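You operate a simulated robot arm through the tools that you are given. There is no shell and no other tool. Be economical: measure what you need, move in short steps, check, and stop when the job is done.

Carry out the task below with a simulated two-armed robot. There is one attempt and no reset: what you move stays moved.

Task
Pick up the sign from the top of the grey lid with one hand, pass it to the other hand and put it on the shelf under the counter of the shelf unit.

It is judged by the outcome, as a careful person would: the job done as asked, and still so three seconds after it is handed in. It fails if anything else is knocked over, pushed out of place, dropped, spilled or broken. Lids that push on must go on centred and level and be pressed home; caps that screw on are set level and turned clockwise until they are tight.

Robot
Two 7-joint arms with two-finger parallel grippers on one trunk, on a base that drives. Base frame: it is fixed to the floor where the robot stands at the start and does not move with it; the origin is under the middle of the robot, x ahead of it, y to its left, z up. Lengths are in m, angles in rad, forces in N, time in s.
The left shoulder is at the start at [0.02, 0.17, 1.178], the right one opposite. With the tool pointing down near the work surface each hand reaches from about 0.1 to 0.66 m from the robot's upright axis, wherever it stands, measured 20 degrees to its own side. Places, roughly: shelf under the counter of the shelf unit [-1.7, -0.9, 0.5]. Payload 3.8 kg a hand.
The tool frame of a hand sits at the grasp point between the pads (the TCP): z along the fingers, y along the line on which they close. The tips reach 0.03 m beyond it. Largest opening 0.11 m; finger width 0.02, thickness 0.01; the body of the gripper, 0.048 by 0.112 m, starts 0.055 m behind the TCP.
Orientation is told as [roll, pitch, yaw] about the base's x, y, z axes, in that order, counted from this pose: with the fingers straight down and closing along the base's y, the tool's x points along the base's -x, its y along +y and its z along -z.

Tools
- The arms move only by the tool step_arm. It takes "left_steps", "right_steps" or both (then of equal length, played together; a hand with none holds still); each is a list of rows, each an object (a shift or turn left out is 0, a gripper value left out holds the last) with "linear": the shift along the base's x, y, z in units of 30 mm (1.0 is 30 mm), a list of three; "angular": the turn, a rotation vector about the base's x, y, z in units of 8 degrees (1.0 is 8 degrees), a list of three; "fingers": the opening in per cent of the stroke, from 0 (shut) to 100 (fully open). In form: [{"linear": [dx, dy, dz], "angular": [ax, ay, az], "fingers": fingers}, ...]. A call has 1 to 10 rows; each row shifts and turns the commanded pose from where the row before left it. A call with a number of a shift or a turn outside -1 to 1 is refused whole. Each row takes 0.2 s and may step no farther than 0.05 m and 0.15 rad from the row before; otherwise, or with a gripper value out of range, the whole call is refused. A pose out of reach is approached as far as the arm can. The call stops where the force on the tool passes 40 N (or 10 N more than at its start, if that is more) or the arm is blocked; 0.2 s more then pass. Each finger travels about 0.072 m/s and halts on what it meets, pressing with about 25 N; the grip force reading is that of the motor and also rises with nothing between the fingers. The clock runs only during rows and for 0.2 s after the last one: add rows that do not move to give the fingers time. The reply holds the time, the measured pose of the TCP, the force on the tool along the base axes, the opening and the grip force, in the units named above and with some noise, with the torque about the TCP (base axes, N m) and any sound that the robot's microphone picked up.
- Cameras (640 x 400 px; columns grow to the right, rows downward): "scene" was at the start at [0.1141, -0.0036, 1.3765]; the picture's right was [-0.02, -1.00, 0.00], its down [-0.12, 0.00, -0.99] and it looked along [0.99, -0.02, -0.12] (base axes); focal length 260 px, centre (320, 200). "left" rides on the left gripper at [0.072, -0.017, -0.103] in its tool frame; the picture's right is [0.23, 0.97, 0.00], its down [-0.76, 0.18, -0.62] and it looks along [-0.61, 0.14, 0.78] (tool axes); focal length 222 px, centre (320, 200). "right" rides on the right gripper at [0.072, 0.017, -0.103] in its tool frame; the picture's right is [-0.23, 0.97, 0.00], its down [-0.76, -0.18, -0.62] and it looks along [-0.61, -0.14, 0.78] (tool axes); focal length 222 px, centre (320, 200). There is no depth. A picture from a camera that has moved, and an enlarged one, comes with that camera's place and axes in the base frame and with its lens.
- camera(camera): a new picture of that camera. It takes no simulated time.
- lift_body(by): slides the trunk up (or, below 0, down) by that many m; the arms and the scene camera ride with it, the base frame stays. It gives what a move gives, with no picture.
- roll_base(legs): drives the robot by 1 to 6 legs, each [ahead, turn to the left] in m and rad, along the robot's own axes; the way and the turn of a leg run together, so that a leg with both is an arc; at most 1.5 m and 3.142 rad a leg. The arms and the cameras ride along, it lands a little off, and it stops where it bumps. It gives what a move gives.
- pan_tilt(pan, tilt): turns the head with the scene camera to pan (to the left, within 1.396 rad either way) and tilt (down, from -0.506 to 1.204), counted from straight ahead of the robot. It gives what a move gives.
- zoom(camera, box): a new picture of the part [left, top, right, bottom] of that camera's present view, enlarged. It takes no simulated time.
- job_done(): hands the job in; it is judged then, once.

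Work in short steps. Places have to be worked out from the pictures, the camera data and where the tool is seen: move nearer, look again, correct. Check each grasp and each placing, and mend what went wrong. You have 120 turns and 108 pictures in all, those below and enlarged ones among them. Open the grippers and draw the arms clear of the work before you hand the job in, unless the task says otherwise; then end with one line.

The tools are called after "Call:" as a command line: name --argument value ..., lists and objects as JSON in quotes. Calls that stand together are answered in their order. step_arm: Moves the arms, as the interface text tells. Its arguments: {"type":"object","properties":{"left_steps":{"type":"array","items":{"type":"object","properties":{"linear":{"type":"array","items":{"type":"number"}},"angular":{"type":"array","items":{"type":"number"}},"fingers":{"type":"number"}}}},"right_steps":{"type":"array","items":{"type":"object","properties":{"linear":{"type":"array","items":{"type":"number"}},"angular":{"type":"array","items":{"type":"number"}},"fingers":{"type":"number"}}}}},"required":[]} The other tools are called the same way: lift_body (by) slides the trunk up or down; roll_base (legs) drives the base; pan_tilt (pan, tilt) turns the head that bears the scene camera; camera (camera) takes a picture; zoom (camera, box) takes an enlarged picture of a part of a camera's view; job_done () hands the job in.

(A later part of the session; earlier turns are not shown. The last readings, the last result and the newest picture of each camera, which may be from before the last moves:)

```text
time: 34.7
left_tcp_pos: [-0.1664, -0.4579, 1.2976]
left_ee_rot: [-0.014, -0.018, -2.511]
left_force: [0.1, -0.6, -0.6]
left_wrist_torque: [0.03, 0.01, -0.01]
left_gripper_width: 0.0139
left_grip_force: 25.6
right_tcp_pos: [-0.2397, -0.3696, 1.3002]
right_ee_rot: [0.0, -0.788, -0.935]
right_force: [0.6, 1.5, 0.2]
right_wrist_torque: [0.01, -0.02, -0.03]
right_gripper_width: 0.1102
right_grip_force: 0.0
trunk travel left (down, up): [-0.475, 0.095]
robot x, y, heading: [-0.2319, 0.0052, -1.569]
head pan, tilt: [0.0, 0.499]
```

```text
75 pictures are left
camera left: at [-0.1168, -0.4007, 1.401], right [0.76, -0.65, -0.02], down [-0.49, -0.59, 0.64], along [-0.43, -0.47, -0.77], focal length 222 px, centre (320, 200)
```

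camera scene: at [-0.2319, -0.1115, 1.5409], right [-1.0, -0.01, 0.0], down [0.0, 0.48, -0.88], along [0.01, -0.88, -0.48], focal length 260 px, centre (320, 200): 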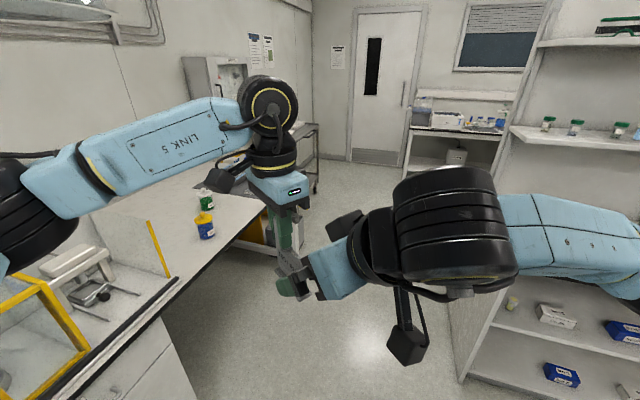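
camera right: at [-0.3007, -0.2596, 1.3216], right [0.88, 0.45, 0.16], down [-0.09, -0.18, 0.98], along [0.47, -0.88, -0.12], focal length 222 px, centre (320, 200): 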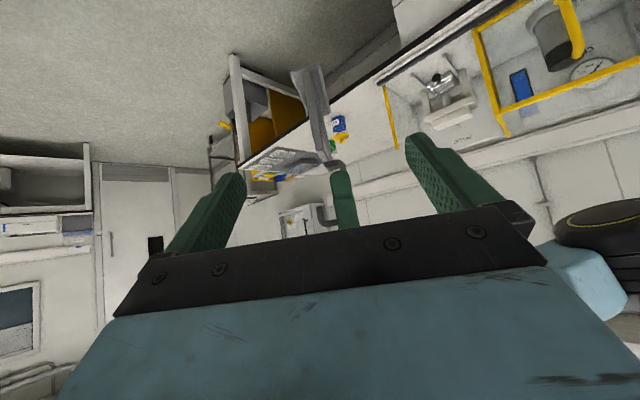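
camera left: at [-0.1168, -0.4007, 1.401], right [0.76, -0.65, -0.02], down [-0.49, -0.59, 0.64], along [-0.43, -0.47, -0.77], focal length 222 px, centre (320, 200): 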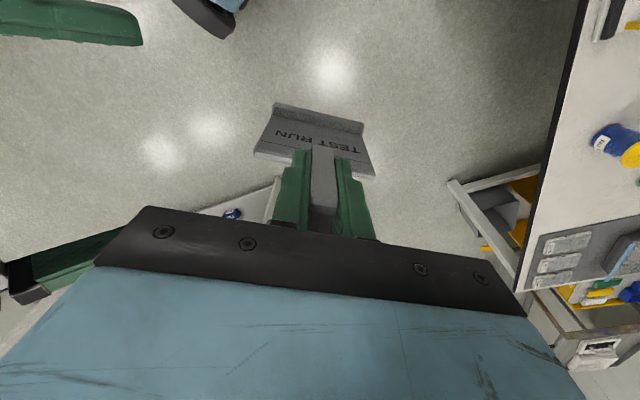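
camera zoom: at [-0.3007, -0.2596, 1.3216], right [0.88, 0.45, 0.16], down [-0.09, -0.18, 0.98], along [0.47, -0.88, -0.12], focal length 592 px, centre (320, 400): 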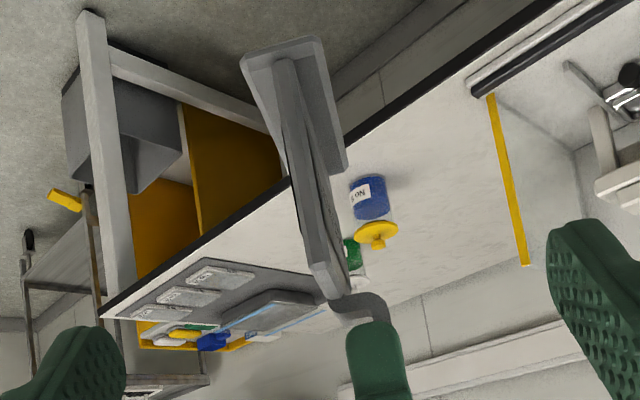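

The plate appears ~3–5 mm off towards the tool's negative side; I correct for that and advance halfway.

Call:
step_arm --right_steps '[{"linear": [0.35, -0.65, -0.7]}, {"linear": [0.35, -0.65, -0.7]}, {}]'

Call:
zoom --camera "right" --box '[160, 30, 480, 230]'

Call:
camera --camera "left"

```text
time: 35.5
left_tcp_pos: [-0.1659, -0.4572, 1.2979]
left_ee_rot: [-0.014, -0.022, -2.51]
left_force: [0.0, 0.0, -0.3]
left_wrist_torque: [-0.02, -0.02, -0.03]
left_gripper_width: 0.0139
left_grip_force: 24.8
right_tcp_pos: [-0.2177, -0.408, 1.2589]
right_ee_rot: [-0.002, -0.783, -0.936]
right_force: [-0.4, 0.2, -0.9]
right_wrist_torque: [-0.01, -0.02, 0.01]
right_gripper_width: 0.11
right_grip_force: 0.0
trunk travel left (down, up): [-0.475, 0.095]
robot x, y, heading: [-0.2329, 0.0018, -1.564]
head pan, tilt: [0.0, 0.499]
```

```text
2.00 times, centred on (320, 130) of right
camera zoom: at [-0.2782, -0.2975, 1.2805], right [0.88, 0.45, 0.16], down [-0.09, -0.18, 0.98], along [0.47, -0.88, -0.12], focal length 444 px, centre (320, 340)
```

zoom: 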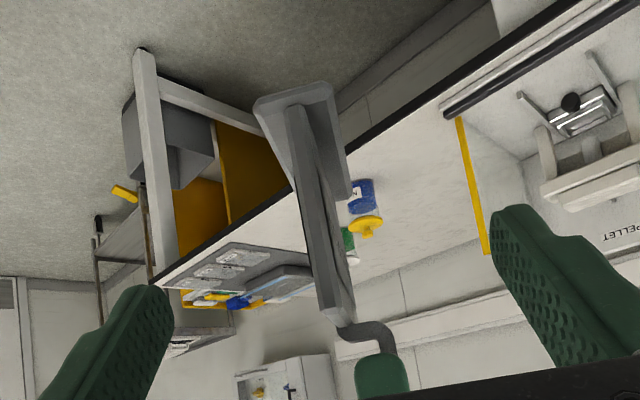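

```text
73 pictures are left
camera left: at [-0.1163, -0.4008, 1.4009], right [0.76, -0.65, -0.02], down [-0.49, -0.59, 0.64], along [-0.43, -0.47, -0.77], focal length 222 px, centre (320, 200)
```

left: 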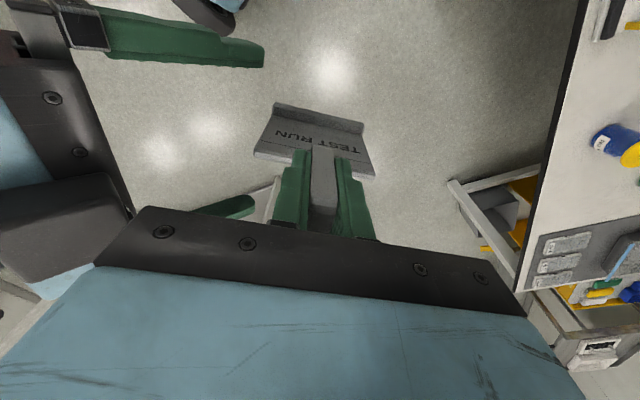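

A dark cube on the upper side of the right gripper may come near the left palm. I look closely before advancing.

Call:
zoom --camera "scene" --box '[220, 140, 460, 290]'

```text
2.67 times, centred on (340, 215) of scene
camera zoom: at [-0.2314, -0.1117, 1.5409], right [-1.0, -0.01, 0.0], down [0.0, 0.48, -0.88], along [0.01, -0.88, -0.48], focal length 693 px, centre (267, 160)
```

zoom: 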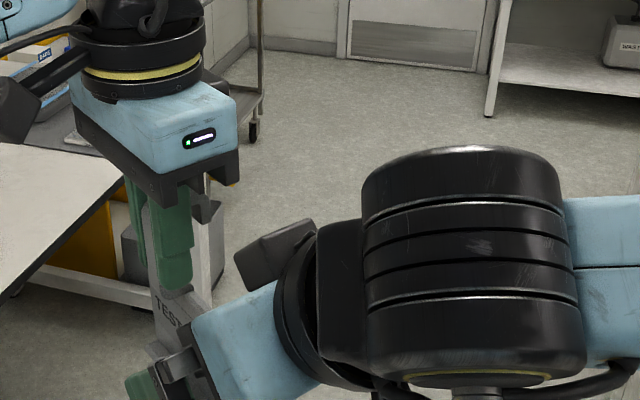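

The cube's clearance to the left finger is thin at 45°. I pitch the right tool 10° more horizontal (moves the cube back), then advance to the grip point slightly lower on the plate.

Call:
step_arm --right_steps '[{"angular": [-0.504, -0.369, 0]}, {"angular": [-0.504, -0.369, 0]}, {"linear": [0.286, -0.346, -0.556]}, {"linear": [0.286, -0.346, -0.556]}, {}]'

Call:
zoom --camera "scene" --box '[220, 140, 460, 290]'

Call:
camera --camera "left"

Call:
camera --camera "right"

```text
time: 36.7
left_tcp_pos: [-0.1662, -0.4569, 1.2974]
left_ee_rot: [-0.014, -0.019, -2.51]
left_force: [0.4, 0.0, -0.7]
left_wrist_torque: [0.02, 0.04, -0.02]
left_gripper_width: 0.0138
left_grip_force: 25.0
right_tcp_pos: [-0.2023, -0.4291, 1.2248]
right_ee_rot: [-0.001, -0.96, -0.937]
right_force: [-0.2, -0.6, 0.2]
right_wrist_torque: [0.0, 0.01, -0.02]
right_gripper_width: 0.1103
right_grip_force: 0.0
trunk travel left (down, up): [-0.475, 0.095]
robot x, y, heading: [-0.2348, 0.0051, -1.567]
head pan, tilt: [0.0, 0.499]
```

```text
2.67 times, centred on (340, 215) of scene
camera zoom: at [-0.2314, -0.1117, 1.5409], right [-1.0, -0.01, 0.0], down [0.0, 0.48, -0.88], along [0.01, -0.88, -0.48], focal length 693 px, centre (267, 160)
```

zoom: 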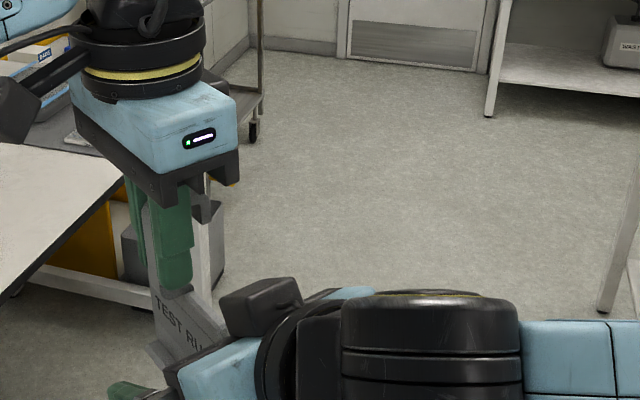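

```text
70 pictures are left
camera left: at [-0.1163, -0.4009, 1.4008], right [0.76, -0.65, -0.02], down [-0.49, -0.59, 0.64], along [-0.43, -0.47, -0.77], focal length 222 px, centre (320, 200)
```

left: 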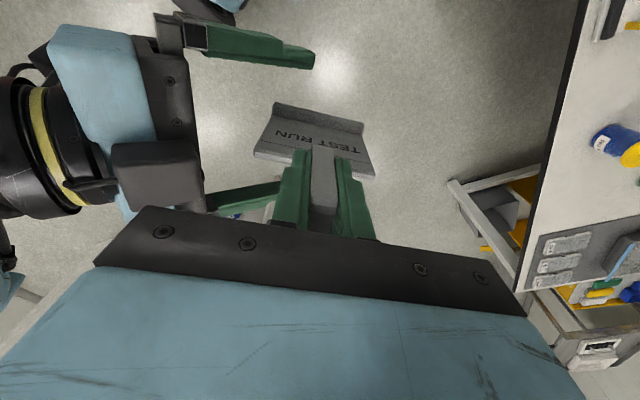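

```text
69 pictures are left
camera right: at [-0.2625, -0.3174, 1.224], right [0.86, 0.47, 0.19], down [-0.19, -0.04, 0.98], along [0.47, -0.88, 0.05], focal length 222 px, centre (320, 200)
```

right: 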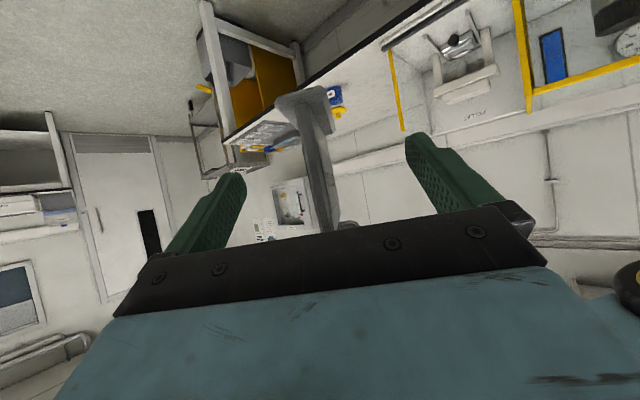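

Clear on all sides; the fingers already straddle the plate edge. I advance the last ~15 mm.

Call:
step_arm --right_steps '[{"linear": [0.3, -0.34, -0.3]}, {"linear": [0, 0, -0.2]}, {}]'

Call:
camera --camera "left"

Call:
zoom --camera "right" --box '[160, 50, 480, 250]'

```text
time: 37.5
left_tcp_pos: [-0.1671, -0.4576, 1.2966]
left_ee_rot: [-0.014, -0.022, -2.511]
left_force: [0.1, -0.5, -1.4]
left_wrist_torque: [0.0, -0.01, 0.03]
left_gripper_width: 0.0138
left_grip_force: 25.0
right_tcp_pos: [-0.1915, -0.439, 1.2086]
right_ee_rot: [0.0, -0.961, -0.936]
right_force: [-0.1, 0.2, 0.6]
right_wrist_torque: [-0.02, -0.02, -0.01]
right_gripper_width: 0.1101
right_grip_force: 0.0
trunk travel left (down, up): [-0.475, 0.095]
robot x, y, heading: [-0.2325, -0.0005, -1.565]
head pan, tilt: [0.0, 0.499]
```

```text
68 pictures are left
camera left: at [-0.116, -0.4012, 1.4007], right [0.76, -0.65, -0.02], down [-0.49, -0.59, 0.64], along [-0.43, -0.47, -0.77], focal length 222 px, centre (320, 200)
```

left: 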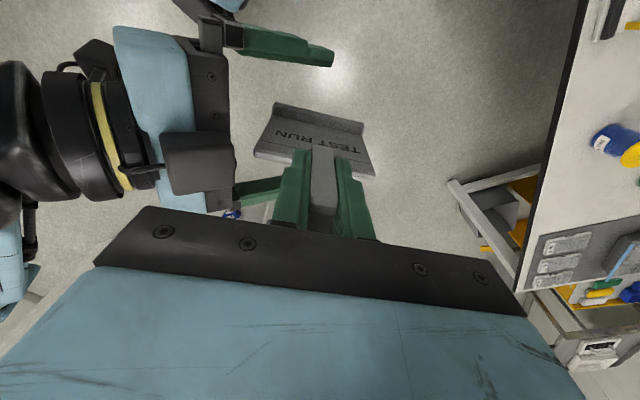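

```text
2.00 times, centred on (320, 150) of right
camera zoom: at [-0.2521, -0.3277, 1.2083], right [0.86, 0.47, 0.19], down [-0.19, -0.04, 0.98], along [0.47, -0.88, 0.05], focal length 444 px, centre (320, 300)
```

zoom: 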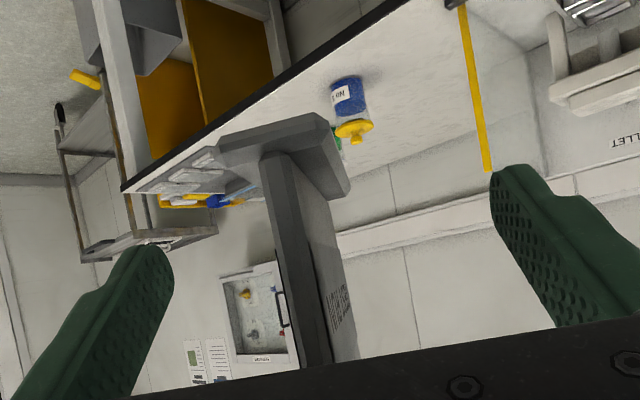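

The plate is centred within ~2 mm. I close the right fingers on the plate.

Call:
step_arm --right_steps '[{"fingers": 30}, {"fingers": 30}, {"fingers": 0}, {"fingers": 0}, {"fingers": 0}, {"fingers": 0}]'

Call:
camera --camera "left"

Call:
zoom --camera "right" --box '[160, 50, 480, 250]'

```text
time: 38.9
left_tcp_pos: [-0.1661, -0.4575, 1.2973]
left_ee_rot: [-0.015, -0.019, -2.51]
left_force: [6.8, 5.4, 1.1]
left_wrist_torque: [0.37, -0.6, -0.09]
left_gripper_width: 0.0137
left_grip_force: 25.2
right_tcp_pos: [-0.1918, -0.4402, 1.2089]
right_ee_rot: [-0.001, -0.961, -0.939]
right_force: [-5.1, -5.1, -1.4]
right_wrist_torque: [0.12, 0.1, -0.18]
right_gripper_width: 0.0074
right_grip_force: 24.4
trunk travel left (down, up): [-0.475, 0.095]
robot x, y, heading: [-0.2345, 0.0025, -1.568]
head pan, tilt: [0.0, 0.499]
```

```text
66 pictures are left
camera left: at [-0.116, -0.401, 1.4008], right [0.76, -0.65, -0.02], down [-0.5, -0.59, 0.63], along [-0.43, -0.47, -0.77], focal length 222 px, centre (320, 200)
```

left: 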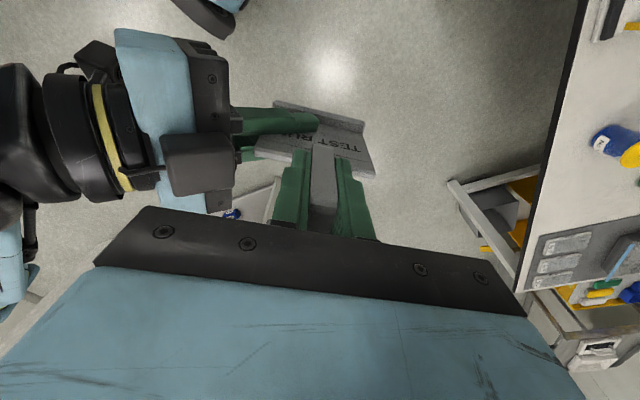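

```text
2.00 times, centred on (320, 150) of right
camera zoom: at [-0.2527, -0.3279, 1.2083], right [0.86, 0.47, 0.18], down [-0.19, -0.04, 0.98], along [0.47, -0.88, 0.05], focal length 444 px, centre (320, 300)
```

zoom: 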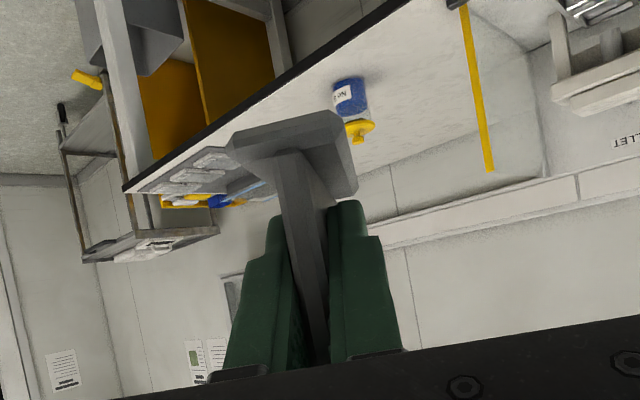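

Right hand holds the plate (7.4 mm, 24 N). I open the left only a little (to stay clear of the right hand's cube), then raise it straight off the hook.

Call:
step_arm --left_steps '[{"fingers": 20}, {"fingers": 25}, {"fingers": 25}]'

Call:
camera --camera "left"

```text
time: 39.7
left_tcp_pos: [-0.1666, -0.4582, 1.2974]
left_ee_rot: [-0.014, -0.022, -2.51]
left_force: [-1.4, 1.1, -0.3]
left_wrist_torque: [-0.02, 0.02, -0.01]
left_gripper_width: 0.0273
left_grip_force: 0.1
right_tcp_pos: [-0.1909, -0.4399, 1.2084]
right_ee_rot: [-0.002, -0.961, -0.937]
right_force: [-1.0, 0.5, -0.6]
right_wrist_torque: [0.03, 0.04, 0.01]
right_gripper_width: 0.0073
right_grip_force: 24.8
trunk travel left (down, up): [-0.475, 0.095]
robot x, y, heading: [-0.2328, -0.0005, -1.562]
head pan, tilt: [0.0, 0.499]
```

```text
64 pictures are left
camera left: at [-0.1163, -0.401, 1.4008], right [0.76, -0.65, -0.02], down [-0.49, -0.59, 0.64], along [-0.43, -0.47, -0.77], focal length 222 px, centre (320, 200)
```

left: 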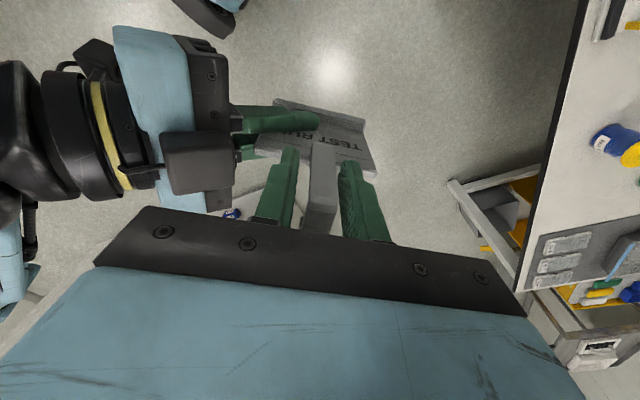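

Released from the left with clearance on both sides. I raise the left hand straight up and then away to the left.

Call:
step_arm --left_steps '[{"linear": [0, 0, 0.5]}, {"linear": [0, 0, 0.8]}, {"linear": [0, 0, 0.8]}, {"linear": [0, 0, 0.8]}, {"linear": [0, 0, 0.8]}, {"linear": [1, 0, 0.3]}, {"linear": [1, 0, 0]}, {"linear": [1, 0, 0]}, {"linear": [1, 0, 0]}]'

Call:
camera --camera "scene"

Call:
camera --camera "right"

```text
time: 41.7
left_tcp_pos: [-0.0549, -0.4389, 1.4125]
left_ee_rot: [-0.014, -0.021, -2.508]
left_force: [-0.6, -0.8, 0.2]
left_wrist_torque: [0.0, 0.04, 0.02]
left_gripper_width: 0.0274
left_grip_force: 0.1
left hand out of reach, approached as far as the arm can: row 8, 9
right_tcp_pos: [-0.1915, -0.4401, 1.2086]
right_ee_rot: [-0.004, -0.96, -0.934]
right_force: [-0.3, -0.5, -0.3]
right_wrist_torque: [0.04, 0.03, 0.0]
right_gripper_width: 0.0077
right_grip_force: 24.9
trunk travel left (down, up): [-0.475, 0.095]
robot x, y, heading: [-0.2321, 0.002, -1.568]
head pan, tilt: [0.0, 0.499]
```

```text
63 pictures are left
camera scene: at [-0.2301, -0.1115, 1.5409], right [-1.0, -0.01, 0.0], down [0.0, 0.48, -0.88], along [0.01, -0.88, -0.48], focal length 260 px, centre (320, 200)
```

scene: 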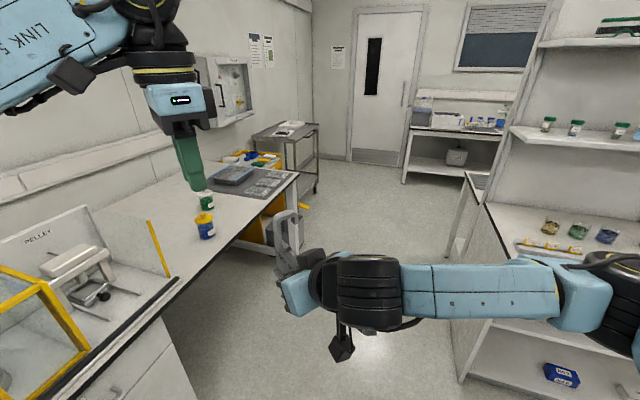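

```text
62 pictures are left
camera right: at [-0.2513, -0.3271, 1.2086], right [0.86, 0.47, 0.18], down [-0.19, -0.04, 0.98], along [0.47, -0.88, 0.05], focal length 222 px, centre (320, 200)
```

right: 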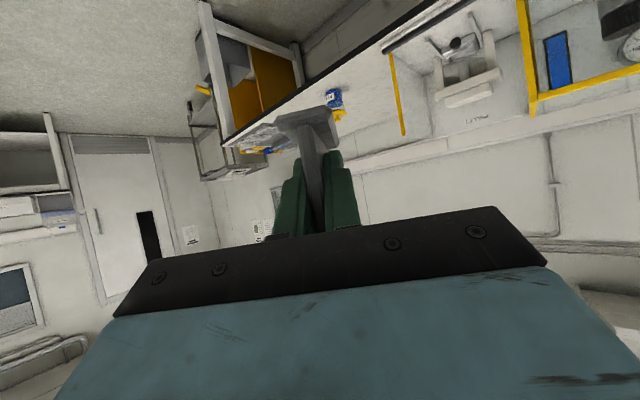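

Hand-over done; the right hand alone holds the sign. Now I swing the right hand to point straight ahead of the robot and draw the left hand back to the body.

Call:
step_arm --left_steps '[{"linear": [0.3, 1, 0]}, {"linear": [0.3, 1, 0], "angular": [0, 0, 0.7]}, {"linear": [0.3, 1, 0], "angular": [0, 0, 0.8]}, {"linear": [0.3, 0.6, 0], "angular": [0, 0, 0.9]}, {"linear": [0.3, 0, 0], "angular": [0, 0, 0.9]}, {"linear": [0.5, 0, 0], "angular": [0, 0, 0.9]}, {"linear": [0.5, 0, 0], "angular": [0, 0, 0.9]}, {}]' --right_steps '[{"linear": [-0.9, 0, 0], "angular": [0, 0, -0.64]}, {"linear": [-0.9, 0, 0], "angular": [0, 0, -0.64]}, {"linear": [-0.9, 0, 0], "angular": [0, 0, -0.64]}, {"linear": [-0.9, 0, 0], "angular": [0, 0, -0.64]}, {"linear": [-0.9, 0, 0], "angular": [0, 0, -0.64]}, {"linear": [-0.9, 0, 0], "angular": [0, 0, -0.64]}, {"linear": [-0.9, 0, 0], "angular": [0, 0, -0.64]}, {}]'

Call:
pan_tilt --pan -0.9 --tilt 0.5

Call:
camera --camera "scene"

```text
time: 43.5
left_tcp_pos: [0.0193, -0.3304, 1.4127]
left_ee_rot: [-0.013, -0.018, -1.798]
left_force: [-0.2, 0.2, -0.5]
left_wrist_torque: [-0.02, 0.01, 0.02]
left_gripper_width: 0.0277
left_grip_force: 0.0
right_tcp_pos: [-0.3811, -0.4396, 1.2092]
right_ee_rot: [0.0, -0.961, -1.564]
right_force: [0.0, -0.1, -0.4]
right_wrist_torque: [0.03, 0.04, -0.02]
right_gripper_width: 0.0076
right_grip_force: 25.3
trunk travel left (down, up): [-0.475, 0.095]
robot x, y, heading: [-0.2337, 0.0019, -1.568]
head pan, tilt: [0.0, 0.499]
```

```text
time: 44.7
left_tcp_pos: [0.0192, -0.331, 1.4124]
left_ee_rot: [-0.014, -0.021, -1.797]
left_force: [0.3, 0.0, 0.0]
left_wrist_torque: [-0.01, 0.0, 0.03]
left_gripper_width: 0.0275
left_grip_force: 0.1
right_tcp_pos: [-0.3814, -0.4394, 1.2096]
right_ee_rot: [-0.003, -0.959, -1.562]
right_force: [-0.4, 0.0, -0.4]
right_wrist_torque: [-0.01, 0.01, -0.01]
right_gripper_width: 0.0073
right_grip_force: 24.8
trunk travel left (down, up): [-0.475, 0.095]
robot x, y, heading: [-0.2292, 0.0008, -1.565]
head pan, tilt: [-0.901, 0.499]
```

```text
61 pictures are left
camera scene: at [-0.3028, -0.078, 1.5409], right [-0.63, 0.78, 0.0], down [0.37, 0.3, -0.88], along [-0.68, -0.55, -0.48], focal length 260 px, centre (320, 200)
```

scene: 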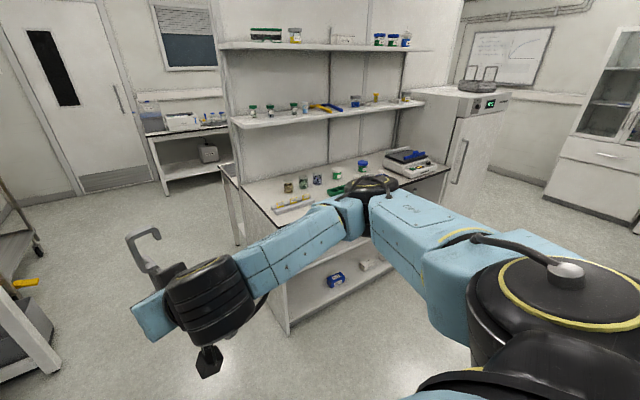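

The hand is straight. I turn right towards −x to travel along y≈0 well clear of the unit, and look at the way first.

Call:
roll_base --legs '[[0.0, -1.576]]'

Call:
pan_tilt --pan 0.0 --tilt 0.5

Call:
camera --camera "scene"

```text
time: 48.9
left_tcp_pos: [-0.5654, -0.2498, 1.4116]
left_ee_rot: [-0.014, -0.021, 2.911]
left_force: [0.3, 1.0, 0.3]
left_wrist_torque: [0.02, 0.03, -0.04]
left_gripper_width: 0.0275
left_grip_force: 0.1
right_tcp_pos: [-0.6731, 0.1507, 1.2083]
right_ee_rot: [-0.003, -0.961, -3.137]
right_force: [-0.9, -0.9, 0.1]
right_wrist_torque: [0.01, -0.02, 0.04]
right_gripper_width: 0.008
right_grip_force: 25.5
trunk travel left (down, up): [-0.475, 0.095]
robot x, y, heading: [-0.2351, 0.0042, -3.137]
head pan, tilt: [-0.901, 0.499]
```

```text
time: 50.1
left_tcp_pos: [-0.5652, -0.25, 1.4127]
left_ee_rot: [-0.013, -0.022, 2.911]
left_force: [0.1, 0.0, -0.1]
left_wrist_torque: [0.01, 0.01, -0.02]
left_gripper_width: 0.0274
left_grip_force: 0.0
right_tcp_pos: [-0.6744, 0.1495, 1.21]
right_ee_rot: [-0.002, -0.96, -3.136]
right_force: [0.3, 0.4, 1.2]
right_wrist_torque: [0.0, -0.01, -0.03]
right_gripper_width: 0.0077
right_grip_force: 25.0
trunk travel left (down, up): [-0.475, 0.095]
robot x, y, heading: [-0.2346, -0.0017, -3.138]
head pan, tilt: [0.0, 0.499]
```

```text
60 pictures are left
camera scene: at [-0.3442, -0.0003, 1.5409], right [0.0, 1.0, 0.0], down [0.48, 0.0, -0.88], along [-0.88, 0.0, -0.48], focal length 260 px, centre (320, 200)
```

scene: 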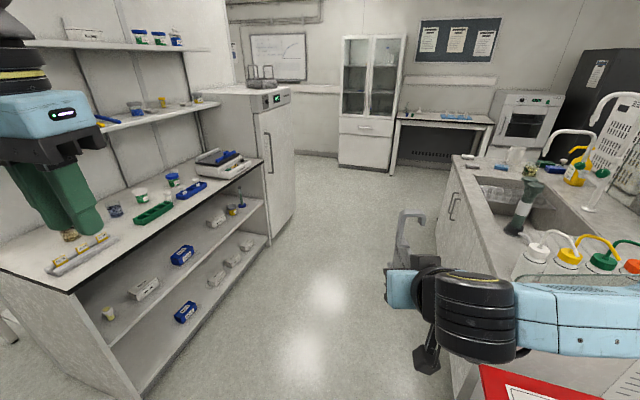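

The corridor between the unit and the sink counter (edge y≈0.84) is wide enough at y≈0. The unit's front line direction (-0.95,0.31) is confirmed, so the facing heading is ≈ −1.89. I drive 1.05 m ahead.

Call:
roll_base --legs '[[0.55, 0.0], [0.5, 0.0]]'

Call:
camera --camera "scene"

```text
time: 55.8
left_tcp_pos: [-1.6136, -0.2457, 1.4124]
left_ee_rot: [-0.014, -0.022, 2.901]
left_force: [-0.7, -0.2, -0.1]
left_wrist_torque: [-0.01, -0.03, 0.01]
left_gripper_width: 0.0273
left_grip_force: 0.0
right_tcp_pos: [-1.7181, 0.1558, 1.2095]
right_ee_rot: [-0.002, -0.96, 3.137]
right_force: [0.7, -0.3, -0.1]
right_wrist_torque: [0.0, -0.03, -0.02]
right_gripper_width: 0.0075
right_grip_force: 24.8
trunk travel left (down, up): [-0.475, 0.095]
robot x, y, heading: [-1.277, 0.0013, 3.135]
head pan, tilt: [0.0, 0.499]
```

```text
59 pictures are left
camera scene: at [-1.3901, 0.0011, 1.5409], right [0.01, 1.0, 0.0], down [0.48, 0.0, -0.88], along [-0.88, 0.01, -0.48], focal length 260 px, centre (320, 200)
```

scene: 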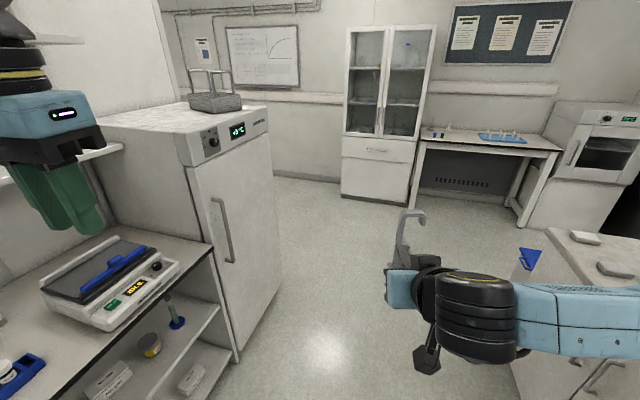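

I turn left to face the unit squarely and look.

Call:
roll_base --legs '[[0.0, 1.26]]'

Call:
pan_tilt --pan 0.0 --tilt 0.7

Call:
camera --camera "scene"

```text
time: 59.3
left_tcp_pos: [-1.1429, -0.3923, 1.4126]
left_ee_rot: [-0.015, -0.02, -2.116]
left_force: [0.4, -0.2, 0.7]
left_wrist_torque: [-0.03, -0.02, -0.01]
left_gripper_width: 0.0276
left_grip_force: 0.1
right_tcp_pos: [-1.556, -0.3705, 1.2105]
right_ee_rot: [-0.002, -0.961, -1.882]
right_force: [-0.1, 0.3, -0.8]
right_wrist_torque: [0.01, 0.02, -0.02]
right_gripper_width: 0.0077
right_grip_force: 25.6
trunk travel left (down, up): [-0.475, 0.095]
robot x, y, heading: [-1.2813, 0.0024, -1.88]
head pan, tilt: [0.0, 0.499]
```

```text
time: 60.1
left_tcp_pos: [-1.1431, -0.3909, 1.4125]
left_ee_rot: [-0.011, -0.021, -2.118]
left_force: [-0.4, -0.7, 0.2]
left_wrist_torque: [0.01, 0.01, 0.0]
left_gripper_width: 0.0275
left_grip_force: 0.0
right_tcp_pos: [-1.5575, -0.3717, 1.209]
right_ee_rot: [-0.002, -0.96, -1.882]
right_force: [0.4, 1.0, 0.1]
right_wrist_torque: [0.02, 0.04, -0.01]
right_gripper_width: 0.0078
right_grip_force: 25.2
trunk travel left (down, up): [-0.475, 0.095]
robot x, y, heading: [-1.2796, 0.0023, -1.881]
head pan, tilt: [0.0, 0.7]
```

```text
58 pictures are left
camera scene: at [-1.3103, -0.1005, 1.5232], right [-0.95, 0.31, 0.0], down [0.2, 0.61, -0.77], along [-0.23, -0.73, -0.64], focal length 260 px, centre (320, 200)
```

scene: 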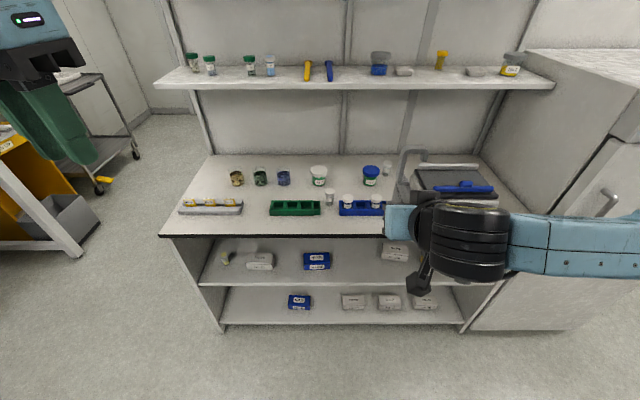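

Squared up. Space between the blue and the white box on the upper under-shelf looks free. I lower the trunk here, well clear of the unit, then look again.

Call:
lift_body --by -0.45

Call:
camera --camera "scene"

Call:
camera --camera "right"

```text
refused: -0.45 is not a number from -0.4 to 0.4
```

```text
57 pictures are left
camera scene: at [-1.3103, -0.1005, 1.5232], right [-0.95, 0.31, 0.0], down [0.2, 0.61, -0.77], along [-0.23, -0.73, -0.64], focal length 260 px, centre (320, 200)
```

scene: 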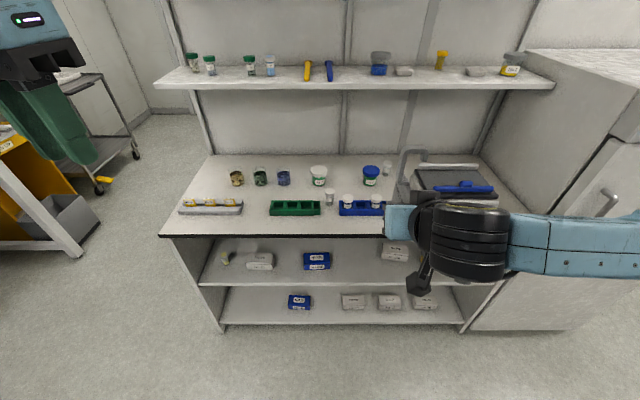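

```text
56 pictures are left
camera right: at [-1.5025, -0.2561, 1.2087], right [0.89, -0.42, 0.19], down [-0.15, 0.12, 0.98], along [-0.44, -0.9, 0.05], focal length 222 px, centre (320, 200)
```

right: 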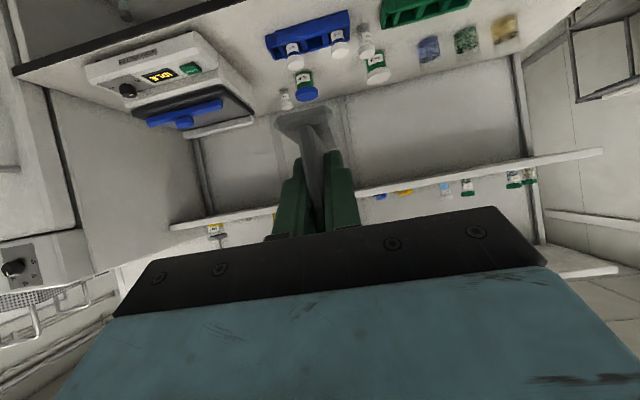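

The lift is limited to 0.4 per call; I lower by 0.4 and look.

Call:
lift_body --by -0.4

Call:
camera --camera "scene"

Call:
camera --camera "right"

```text
time: 63.9
left_tcp_pos: [-1.1433, -0.3918, 1.0132]
left_ee_rot: [-0.015, -0.021, -2.118]
left_force: [-0.1, 0.1, -0.4]
left_wrist_torque: [0.01, 0.01, 0.0]
left_gripper_width: 0.0277
left_grip_force: 0.0
right_tcp_pos: [-1.5577, -0.3714, 0.8096]
right_ee_rot: [-0.001, -0.959, -1.881]
right_force: [1.0, 0.0, -0.7]
right_wrist_torque: [0.02, 0.0, 0.01]
right_gripper_width: 0.0076
right_grip_force: 24.9
trunk travel left (down, up): [-0.075, 0.495]
robot x, y, heading: [-1.2769, 0.0025, -1.879]
head pan, tilt: [0.0, 0.7]
```

```text
55 pictures are left
camera scene: at [-1.3103, -0.1005, 1.1232], right [-0.95, 0.31, 0.0], down [0.2, 0.61, -0.76], along [-0.23, -0.73, -0.64], focal length 260 px, centre (320, 200)
```

scene: 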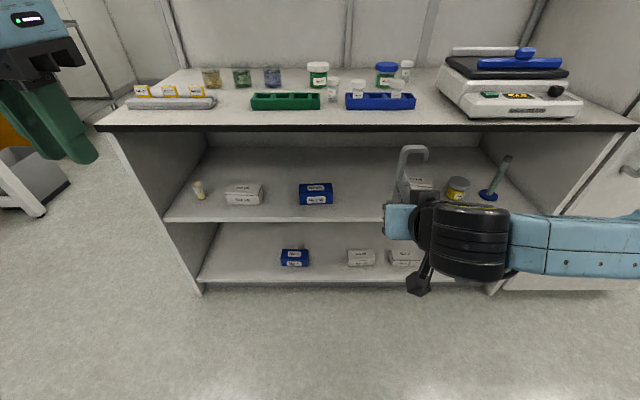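

```text
54 pictures are left
camera right: at [-1.5025, -0.2562, 0.8088], right [0.89, -0.42, 0.19], down [-0.15, 0.12, 0.98], along [-0.44, -0.9, 0.05], focal length 222 px, centre (320, 200)
```

right: 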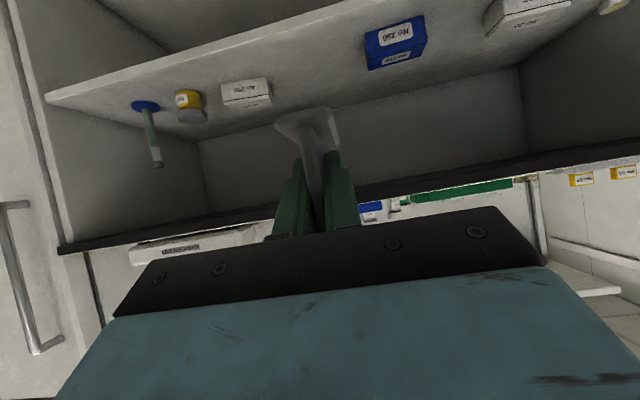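

Very clear view. I enlarge the shelf to measure its height and the gap.

Call:
zoom --camera "scene" --box '[240, 110, 480, 260]'

Call:
zoom --camera "right" --box '[160, 0, 480, 200]'

```text
2.67 times, centred on (360, 185) of scene
camera zoom: at [-1.3103, -0.1005, 1.1232], right [-0.95, 0.31, 0.0], down [0.2, 0.61, -0.76], along [-0.23, -0.73, -0.64], focal length 693 px, centre (213, 240)
```

zoom: 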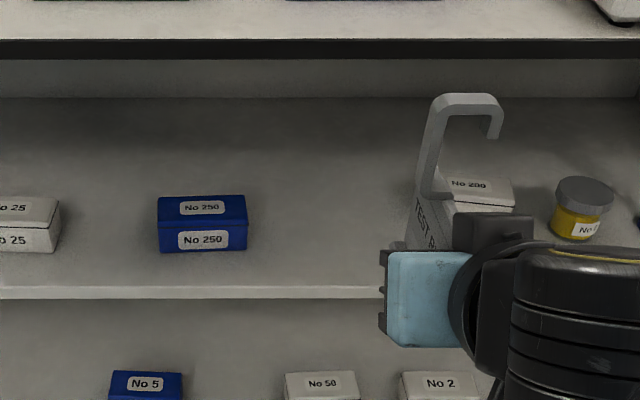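

```text
2.00 times, centred on (320, 100) of right
camera zoom: at [-1.5025, -0.2562, 0.8088], right [0.89, -0.42, 0.19], down [-0.15, 0.12, 0.98], along [-0.44, -0.9, 0.05], focal length 444 px, centre (320, 400)
```

zoom: 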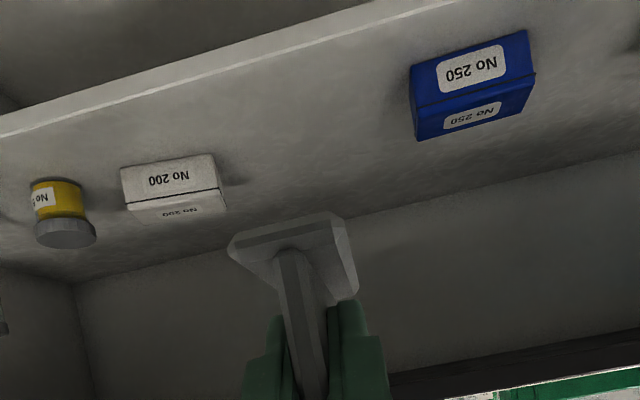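

Measured: shelf top z≈0.48 with its front edge 0.775 m ahead of the robot axis; counter z≈0.84, overhanging a little. Gap between the boxes is centred ~25 mm to the right of the hand. I lower the trunk the rest, lower the right hand to z≈0.57 outside the unit, and draw the left hand back and up.

Call:
lift_body --by -0.07

Call:
step_arm --left_steps '[{"linear": [0.15, 0.45, 0.7]}, {"linear": [0.15, 0.45, 0.7]}, {"linear": [0.15, 0.45, 0.7]}, {"linear": [0.15, 0.45, 0.7]}, {"linear": [0.15, 0.45, 0.7]}, {"linear": [0.15, 0.45, 0]}, {"linear": [0.1, 0.3, 0]}, {}]' --right_steps '[{"linear": [-0.13, 0.04, -0.8]}, {"linear": [-0.13, 0.04, -0.8]}, {"linear": [-0.13, 0.04, -0.8]}, {"linear": [-0.13, 0.04, -0.8]}, {"linear": [-0.13, 0.04, -0.8]}, {"linear": [-0.13, 0.04, -0.8]}, {"linear": [0, 0, -0.8]}, {}]'

Call:
camera --camera "scene"

Call:
camera --camera "right"

```text
time: 65.0
left_tcp_pos: [-1.142, -0.3921, 0.943]
left_ee_rot: [-0.013, -0.02, -2.117]
left_force: [0.3, -0.9, -0.8]
left_wrist_torque: [0.03, -0.03, -0.01]
left_gripper_width: 0.0275
left_grip_force: 0.1
right_tcp_pos: [-1.5575, -0.3704, 0.7396]
right_ee_rot: [-0.001, -0.96, -1.882]
right_force: [0.6, -0.4, -0.3]
right_wrist_torque: [0.02, -0.03, 0.02]
right_gripper_width: 0.0075
right_grip_force: 24.8
trunk travel left (down, up): [-0.005, 0.565]
robot x, y, heading: [-1.2782, 0.0035, -1.884]
head pan, tilt: [0.0, 0.7]
```

```text
time: 66.8
left_tcp_pos: [-1.1114, -0.3009, 1.048]
left_ee_rot: [-0.014, -0.021, -2.117]
left_force: [0.6, 0.4, 0.2]
left_wrist_torque: [0.0, 0.0, -0.02]
left_gripper_width: 0.0272
left_grip_force: 0.1
right_tcp_pos: [-1.5405, -0.3887, 0.6039]
right_ee_rot: [-0.007, -0.957, -1.881]
right_force: [0.1, -0.3, -0.9]
right_wrist_torque: [0.01, 0.01, 0.01]
right_gripper_width: 0.0076
right_grip_force: 24.9
right hand out of reach, approached as far as the arm can: row 4, 5, 6, 7
trunk travel left (down, up): [-0.005, 0.565]
robot x, y, heading: [-1.2789, 0.0036, -1.884]
head pan, tilt: [0.0, 0.7]
```

```text
51 pictures are left
camera scene: at [-1.3103, -0.1005, 1.0532], right [-0.95, 0.31, 0.0], down [0.2, 0.61, -0.76], along [-0.23, -0.73, -0.64], focal length 260 px, centre (320, 200)
```

scene: 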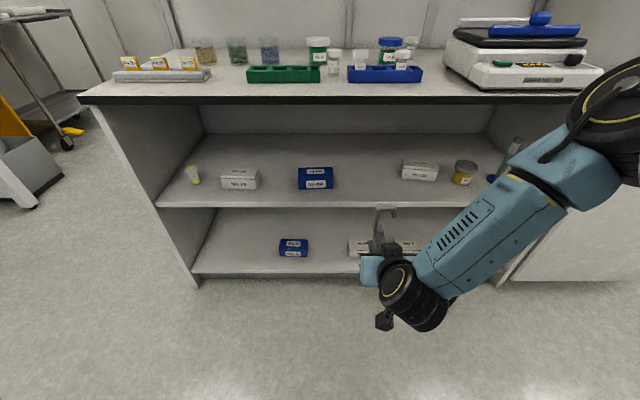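

```text
50 pictures are left
camera right: at [-1.4854, -0.274, 0.6039], right [0.89, -0.43, 0.18], down [-0.14, 0.12, 0.98], along [-0.44, -0.9, 0.05], focal length 222 px, centre (320, 200)
```

right: 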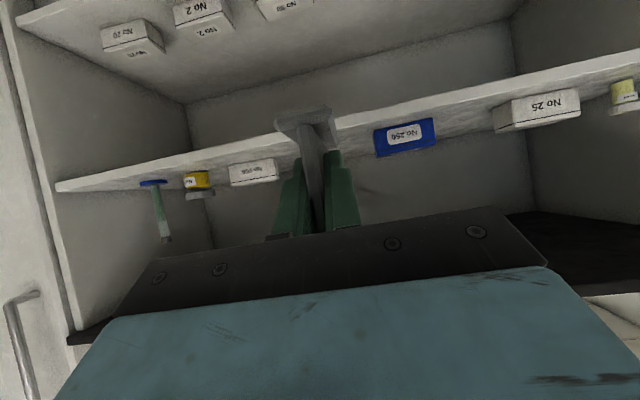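

At this near distance the arm can't go lower; extending it should help and also pulls the elbow in. I extend 15 cm forward (still outside the unit), shift right, and lower.

Call:
step_arm --right_steps '[{"linear": [-0.5, -0.71, 0]}, {"linear": [-0.5, -0.71, 0]}, {"linear": [-0.5, -0.71, -0.2]}, {"linear": [-0.5, -0.71, -0.4]}, {"linear": [-0.5, -0.71, -0.4]}, {"linear": [-0.5, -0.71, -0.5]}, {}]'

Call:
camera --camera "scene"

```text
time: 68.4
left_tcp_pos: [-1.1118, -0.3017, 1.0478]
left_ee_rot: [-0.014, -0.022, -2.116]
left_force: [-0.3, -0.1, -0.5]
left_wrist_torque: [0.0, 0.02, -0.03]
left_gripper_width: 0.0274
left_grip_force: 0.1
right_tcp_pos: [-1.5993, -0.4876, 0.5857]
right_ee_rot: [-0.008, -0.954, -1.882]
right_force: [0.6, 0.6, -2.0]
right_wrist_torque: [-0.01, -0.02, -0.01]
right_gripper_width: 0.0074
right_grip_force: 24.5
right hand out of reach, approached as far as the arm can: row 3, 4, 5, 6
trunk travel left (down, up): [-0.005, 0.565]
robot x, y, heading: [-1.2774, -0.0006, -1.877]
head pan, tilt: [0.0, 0.7]
```

```text
49 pictures are left
camera scene: at [-1.3103, -0.1005, 1.0532], right [-0.95, 0.31, 0.0], down [0.2, 0.61, -0.76], along [-0.23, -0.73, -0.64], focal length 260 px, centre (320, 200)
```

scene: 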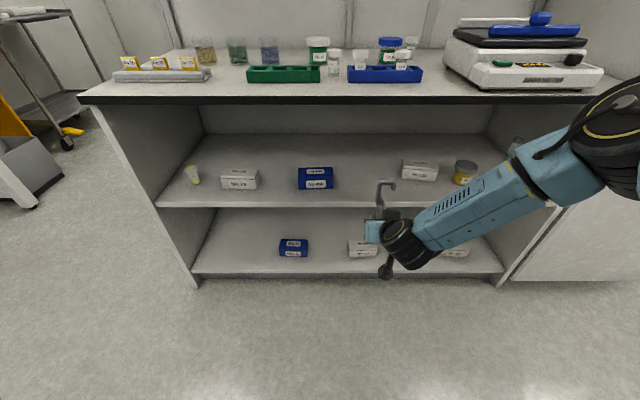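

The arm is limited by wrist bend: the forearm comes in from the right while the tool points straight. I turn the tool inward (yaw +0.5) to relax the wrist and try lowering again.

Call:
step_arm --right_steps '[{"linear": [0, 0, 0.5], "angular": [0, 0, 0.9]}, {"linear": [0, 0, 0], "angular": [0, 0, 0.9]}, {"angular": [0, 0, 0.9]}, {"angular": [0, 0, 0.9]}, {"linear": [0, 0, -0.8]}, {"linear": [0, 0, -0.8]}, {"linear": [0, 0, -0.8]}, {}]'

Call:
camera --camera "scene"

```text
time: 70.2
left_tcp_pos: [-1.1119, -0.3016, 1.0471]
left_ee_rot: [-0.016, -0.023, -2.118]
left_force: [-0.9, 0.4, 0.2]
left_wrist_torque: [-0.01, 0.01, -0.02]
left_gripper_width: 0.0273
left_grip_force: 0.0
right_tcp_pos: [-1.5995, -0.4871, 0.5754]
right_ee_rot: [-0.015, -0.947, -1.881]
right_force: [-0.3, -0.2, -1.0]
right_wrist_torque: [0.03, -0.05, -0.01]
right_gripper_width: 0.0078
right_grip_force: 25.0
right hand out of reach, approached as far as the arm can: row 1, 2, 3, 4, 5, 6, 7
trunk travel left (down, up): [-0.005, 0.565]
robot x, y, heading: [-1.2817, 0.0032, -1.879]
head pan, tilt: [0.0, 0.7]
```

```text
48 pictures are left
camera scene: at [-1.3103, -0.1005, 1.0532], right [-0.95, 0.31, 0.0], down [0.2, 0.61, -0.76], along [-0.23, -0.73, -0.64], focal length 260 px, centre (320, 200)
```

scene: 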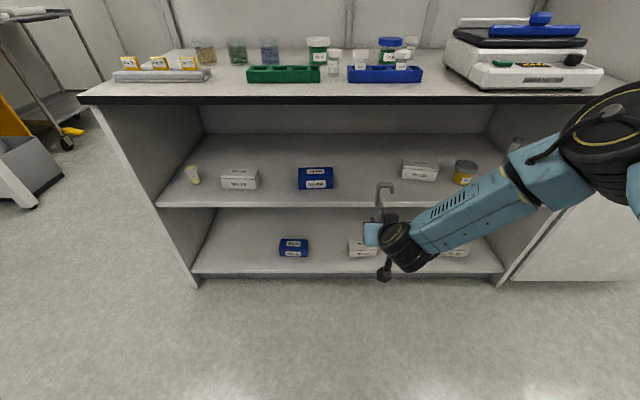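

Yaw inward is exactly the blocked direction, so outward should free it. I try yaw −0.4 and then lower slightly.

Call:
step_arm --right_steps '[{"linear": [0, 0, 0.3], "angular": [0, 0, -0.8]}, {"angular": [0, 0, -0.8]}, {"angular": [0, 0, -0.8]}, {"angular": [0, 0, -0.6]}, {}]'

Call:
step_arm --right_steps '[{"linear": [0, 0, -0.6]}, {"linear": [0, 0, -0.6]}, {"linear": [0, 0, -0.6]}, {}]'

```text
time: 71.4
left_tcp_pos: [-1.113, -0.3009, 1.0473]
left_ee_rot: [-0.013, -0.021, -2.116]
left_force: [0.2, 0.4, -0.2]
left_wrist_torque: [-0.03, -0.01, 0.01]
left_gripper_width: 0.0272
left_grip_force: 0.0
right_tcp_pos: [-1.5999, -0.4866, 0.5839]
right_ee_rot: [-0.008, -0.952, -2.304]
right_force: [-0.2, -0.3, -0.8]
right_wrist_torque: [-0.03, 0.02, 0.01]
right_gripper_width: 0.0077
right_grip_force: 24.6
trunk travel left (down, up): [-0.005, 0.565]
robot x, y, heading: [-1.2761, 0.0024, -1.881]
head pan, tilt: [0.0, 0.7]
```

```text
time: 72.4
left_tcp_pos: [-1.1123, -0.3014, 1.0463]
left_ee_rot: [-0.015, -0.021, -2.117]
left_force: [-0.3, -0.3, -0.7]
left_wrist_torque: [0.02, -0.01, -0.01]
left_gripper_width: 0.0276
left_grip_force: 0.1
right_tcp_pos: [-1.599, -0.4884, 0.5304]
right_ee_rot: [-0.009, -0.953, -2.3]
right_force: [0.8, -0.2, -0.6]
right_wrist_torque: [0.0, -0.03, 0.0]
right_gripper_width: 0.0077
right_grip_force: 24.7
trunk travel left (down, up): [-0.005, 0.565]
robot x, y, heading: [-1.2736, 0.0014, -1.875]
head pan, tilt: [0.0, 0.7]
```

With the tool yawed outward (−0.42) the arm reaches z≈0.53. An oblique entry fits the gap, so I keep it: raise to z≈0.575 and extend 15 cm forward under the counter.

Call:
step_arm --right_steps '[{"linear": [0, 0, 0.75]}, {"linear": [0, 0, 0.75]}, {"linear": [-0.36, -0.76, 0]}, {"linear": [-0.36, -0.76, 0]}, {"linear": [-0.36, -0.76, 0]}, {"linear": [-0.36, -0.76, 0]}, {}]'

Call:
camera --camera "scene"

Call:
camera --camera "right"

```text
time: 74.0
left_tcp_pos: [-1.1123, -0.3011, 1.0475]
left_ee_rot: [-0.014, -0.022, -2.117]
left_force: [-0.4, -0.5, -0.2]
left_wrist_torque: [0.02, 0.01, 0.01]
left_gripper_width: 0.0275
left_grip_force: 0.0
right_tcp_pos: [-1.6426, -0.58, 0.5747]
right_ee_rot: [-0.009, -0.953, -2.3]
right_force: [0.9, 1.1, -0.7]
right_wrist_torque: [0.02, -0.01, 0.01]
right_gripper_width: 0.0077
right_grip_force: 24.9
trunk travel left (down, up): [-0.005, 0.565]
robot x, y, heading: [-1.2798, 0.0006, -1.886]
head pan, tilt: [0.0, 0.7]
```

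```text
47 pictures are left
camera scene: at [-1.3103, -0.1005, 1.0532], right [-0.95, 0.31, 0.0], down [0.2, 0.61, -0.76], along [-0.23, -0.73, -0.64], focal length 260 px, centre (320, 200)
```

scene: 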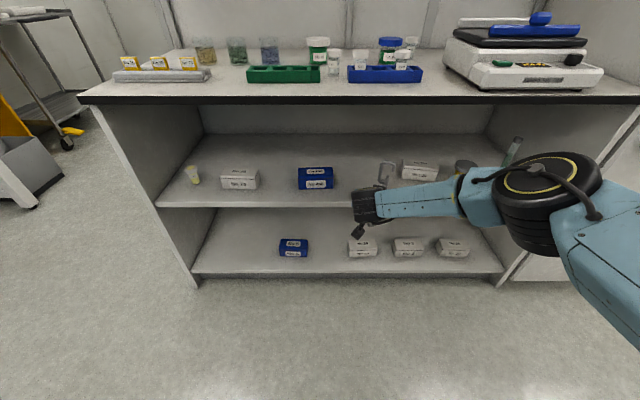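

```text
46 pictures are left
camera right: at [-1.5451, -0.4975, 0.5753], right [0.63, -0.75, 0.18], down [-0.08, 0.17, 0.98], along [-0.77, -0.64, 0.04], focal length 222 px, centre (320, 200)
```

right: 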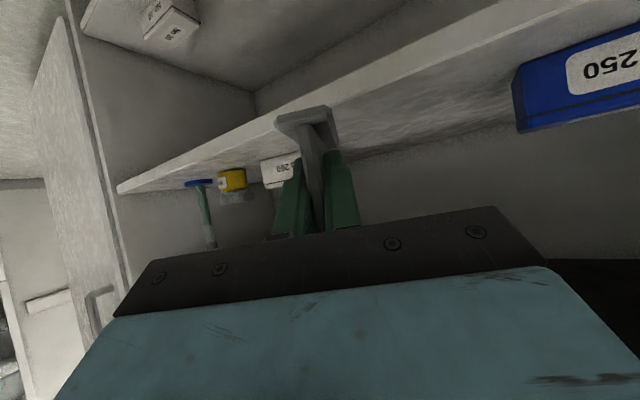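

Good: arm extends freely, the sign is just entering above the shelf. I extend a further 9 cm.

Call:
step_arm --right_steps '[{"linear": [-0.24, -0.76, 0]}, {"linear": [-0.24, -0.76, 0]}, {"linear": [-0.24, -0.76, 0]}, {"linear": [-0.24, -0.76, 0]}, {}]'

Call:
camera --camera "scene"

Call:
camera --camera "right"

```text
time: 75.2
left_tcp_pos: [-1.1124, -0.3009, 1.047]
left_ee_rot: [-0.014, -0.022, -2.119]
left_force: [0.4, 0.5, 0.0]
left_wrist_torque: [0.02, 0.0, 0.02]
left_gripper_width: 0.0274
left_grip_force: 0.0
right_tcp_pos: [-1.664, -0.6396, 0.5791]
right_ee_rot: [-0.008, -0.954, -2.301]
right_force: [-0.4, 0.1, -0.1]
right_wrist_torque: [0.01, -0.05, 0.01]
right_gripper_width: 0.0076
right_grip_force: 24.6
right hand out of reach, approached as far as the arm can: row 3, 4
trunk travel left (down, up): [-0.005, 0.565]
robot x, y, heading: [-1.2779, -0.002, -1.881]
head pan, tilt: [0.0, 0.7]
```

```text
45 pictures are left
camera scene: at [-1.3103, -0.1005, 1.0532], right [-0.95, 0.31, 0.0], down [0.2, 0.61, -0.76], along [-0.23, -0.73, -0.64], focal length 260 px, centre (320, 200)
```

scene: 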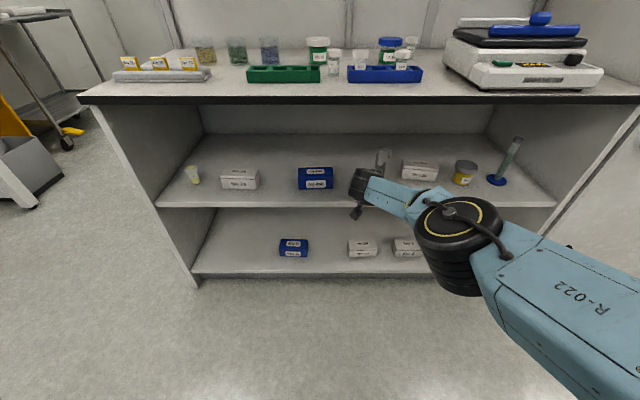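

```text
44 pictures are left
camera right: at [-1.5659, -0.5573, 0.5799], right [0.63, -0.75, 0.18], down [-0.08, 0.17, 0.98], along [-0.77, -0.64, 0.04], focal length 222 px, centre (320, 200)
```

right: 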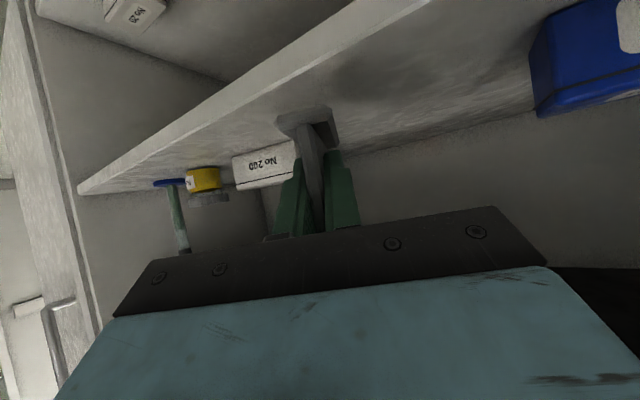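

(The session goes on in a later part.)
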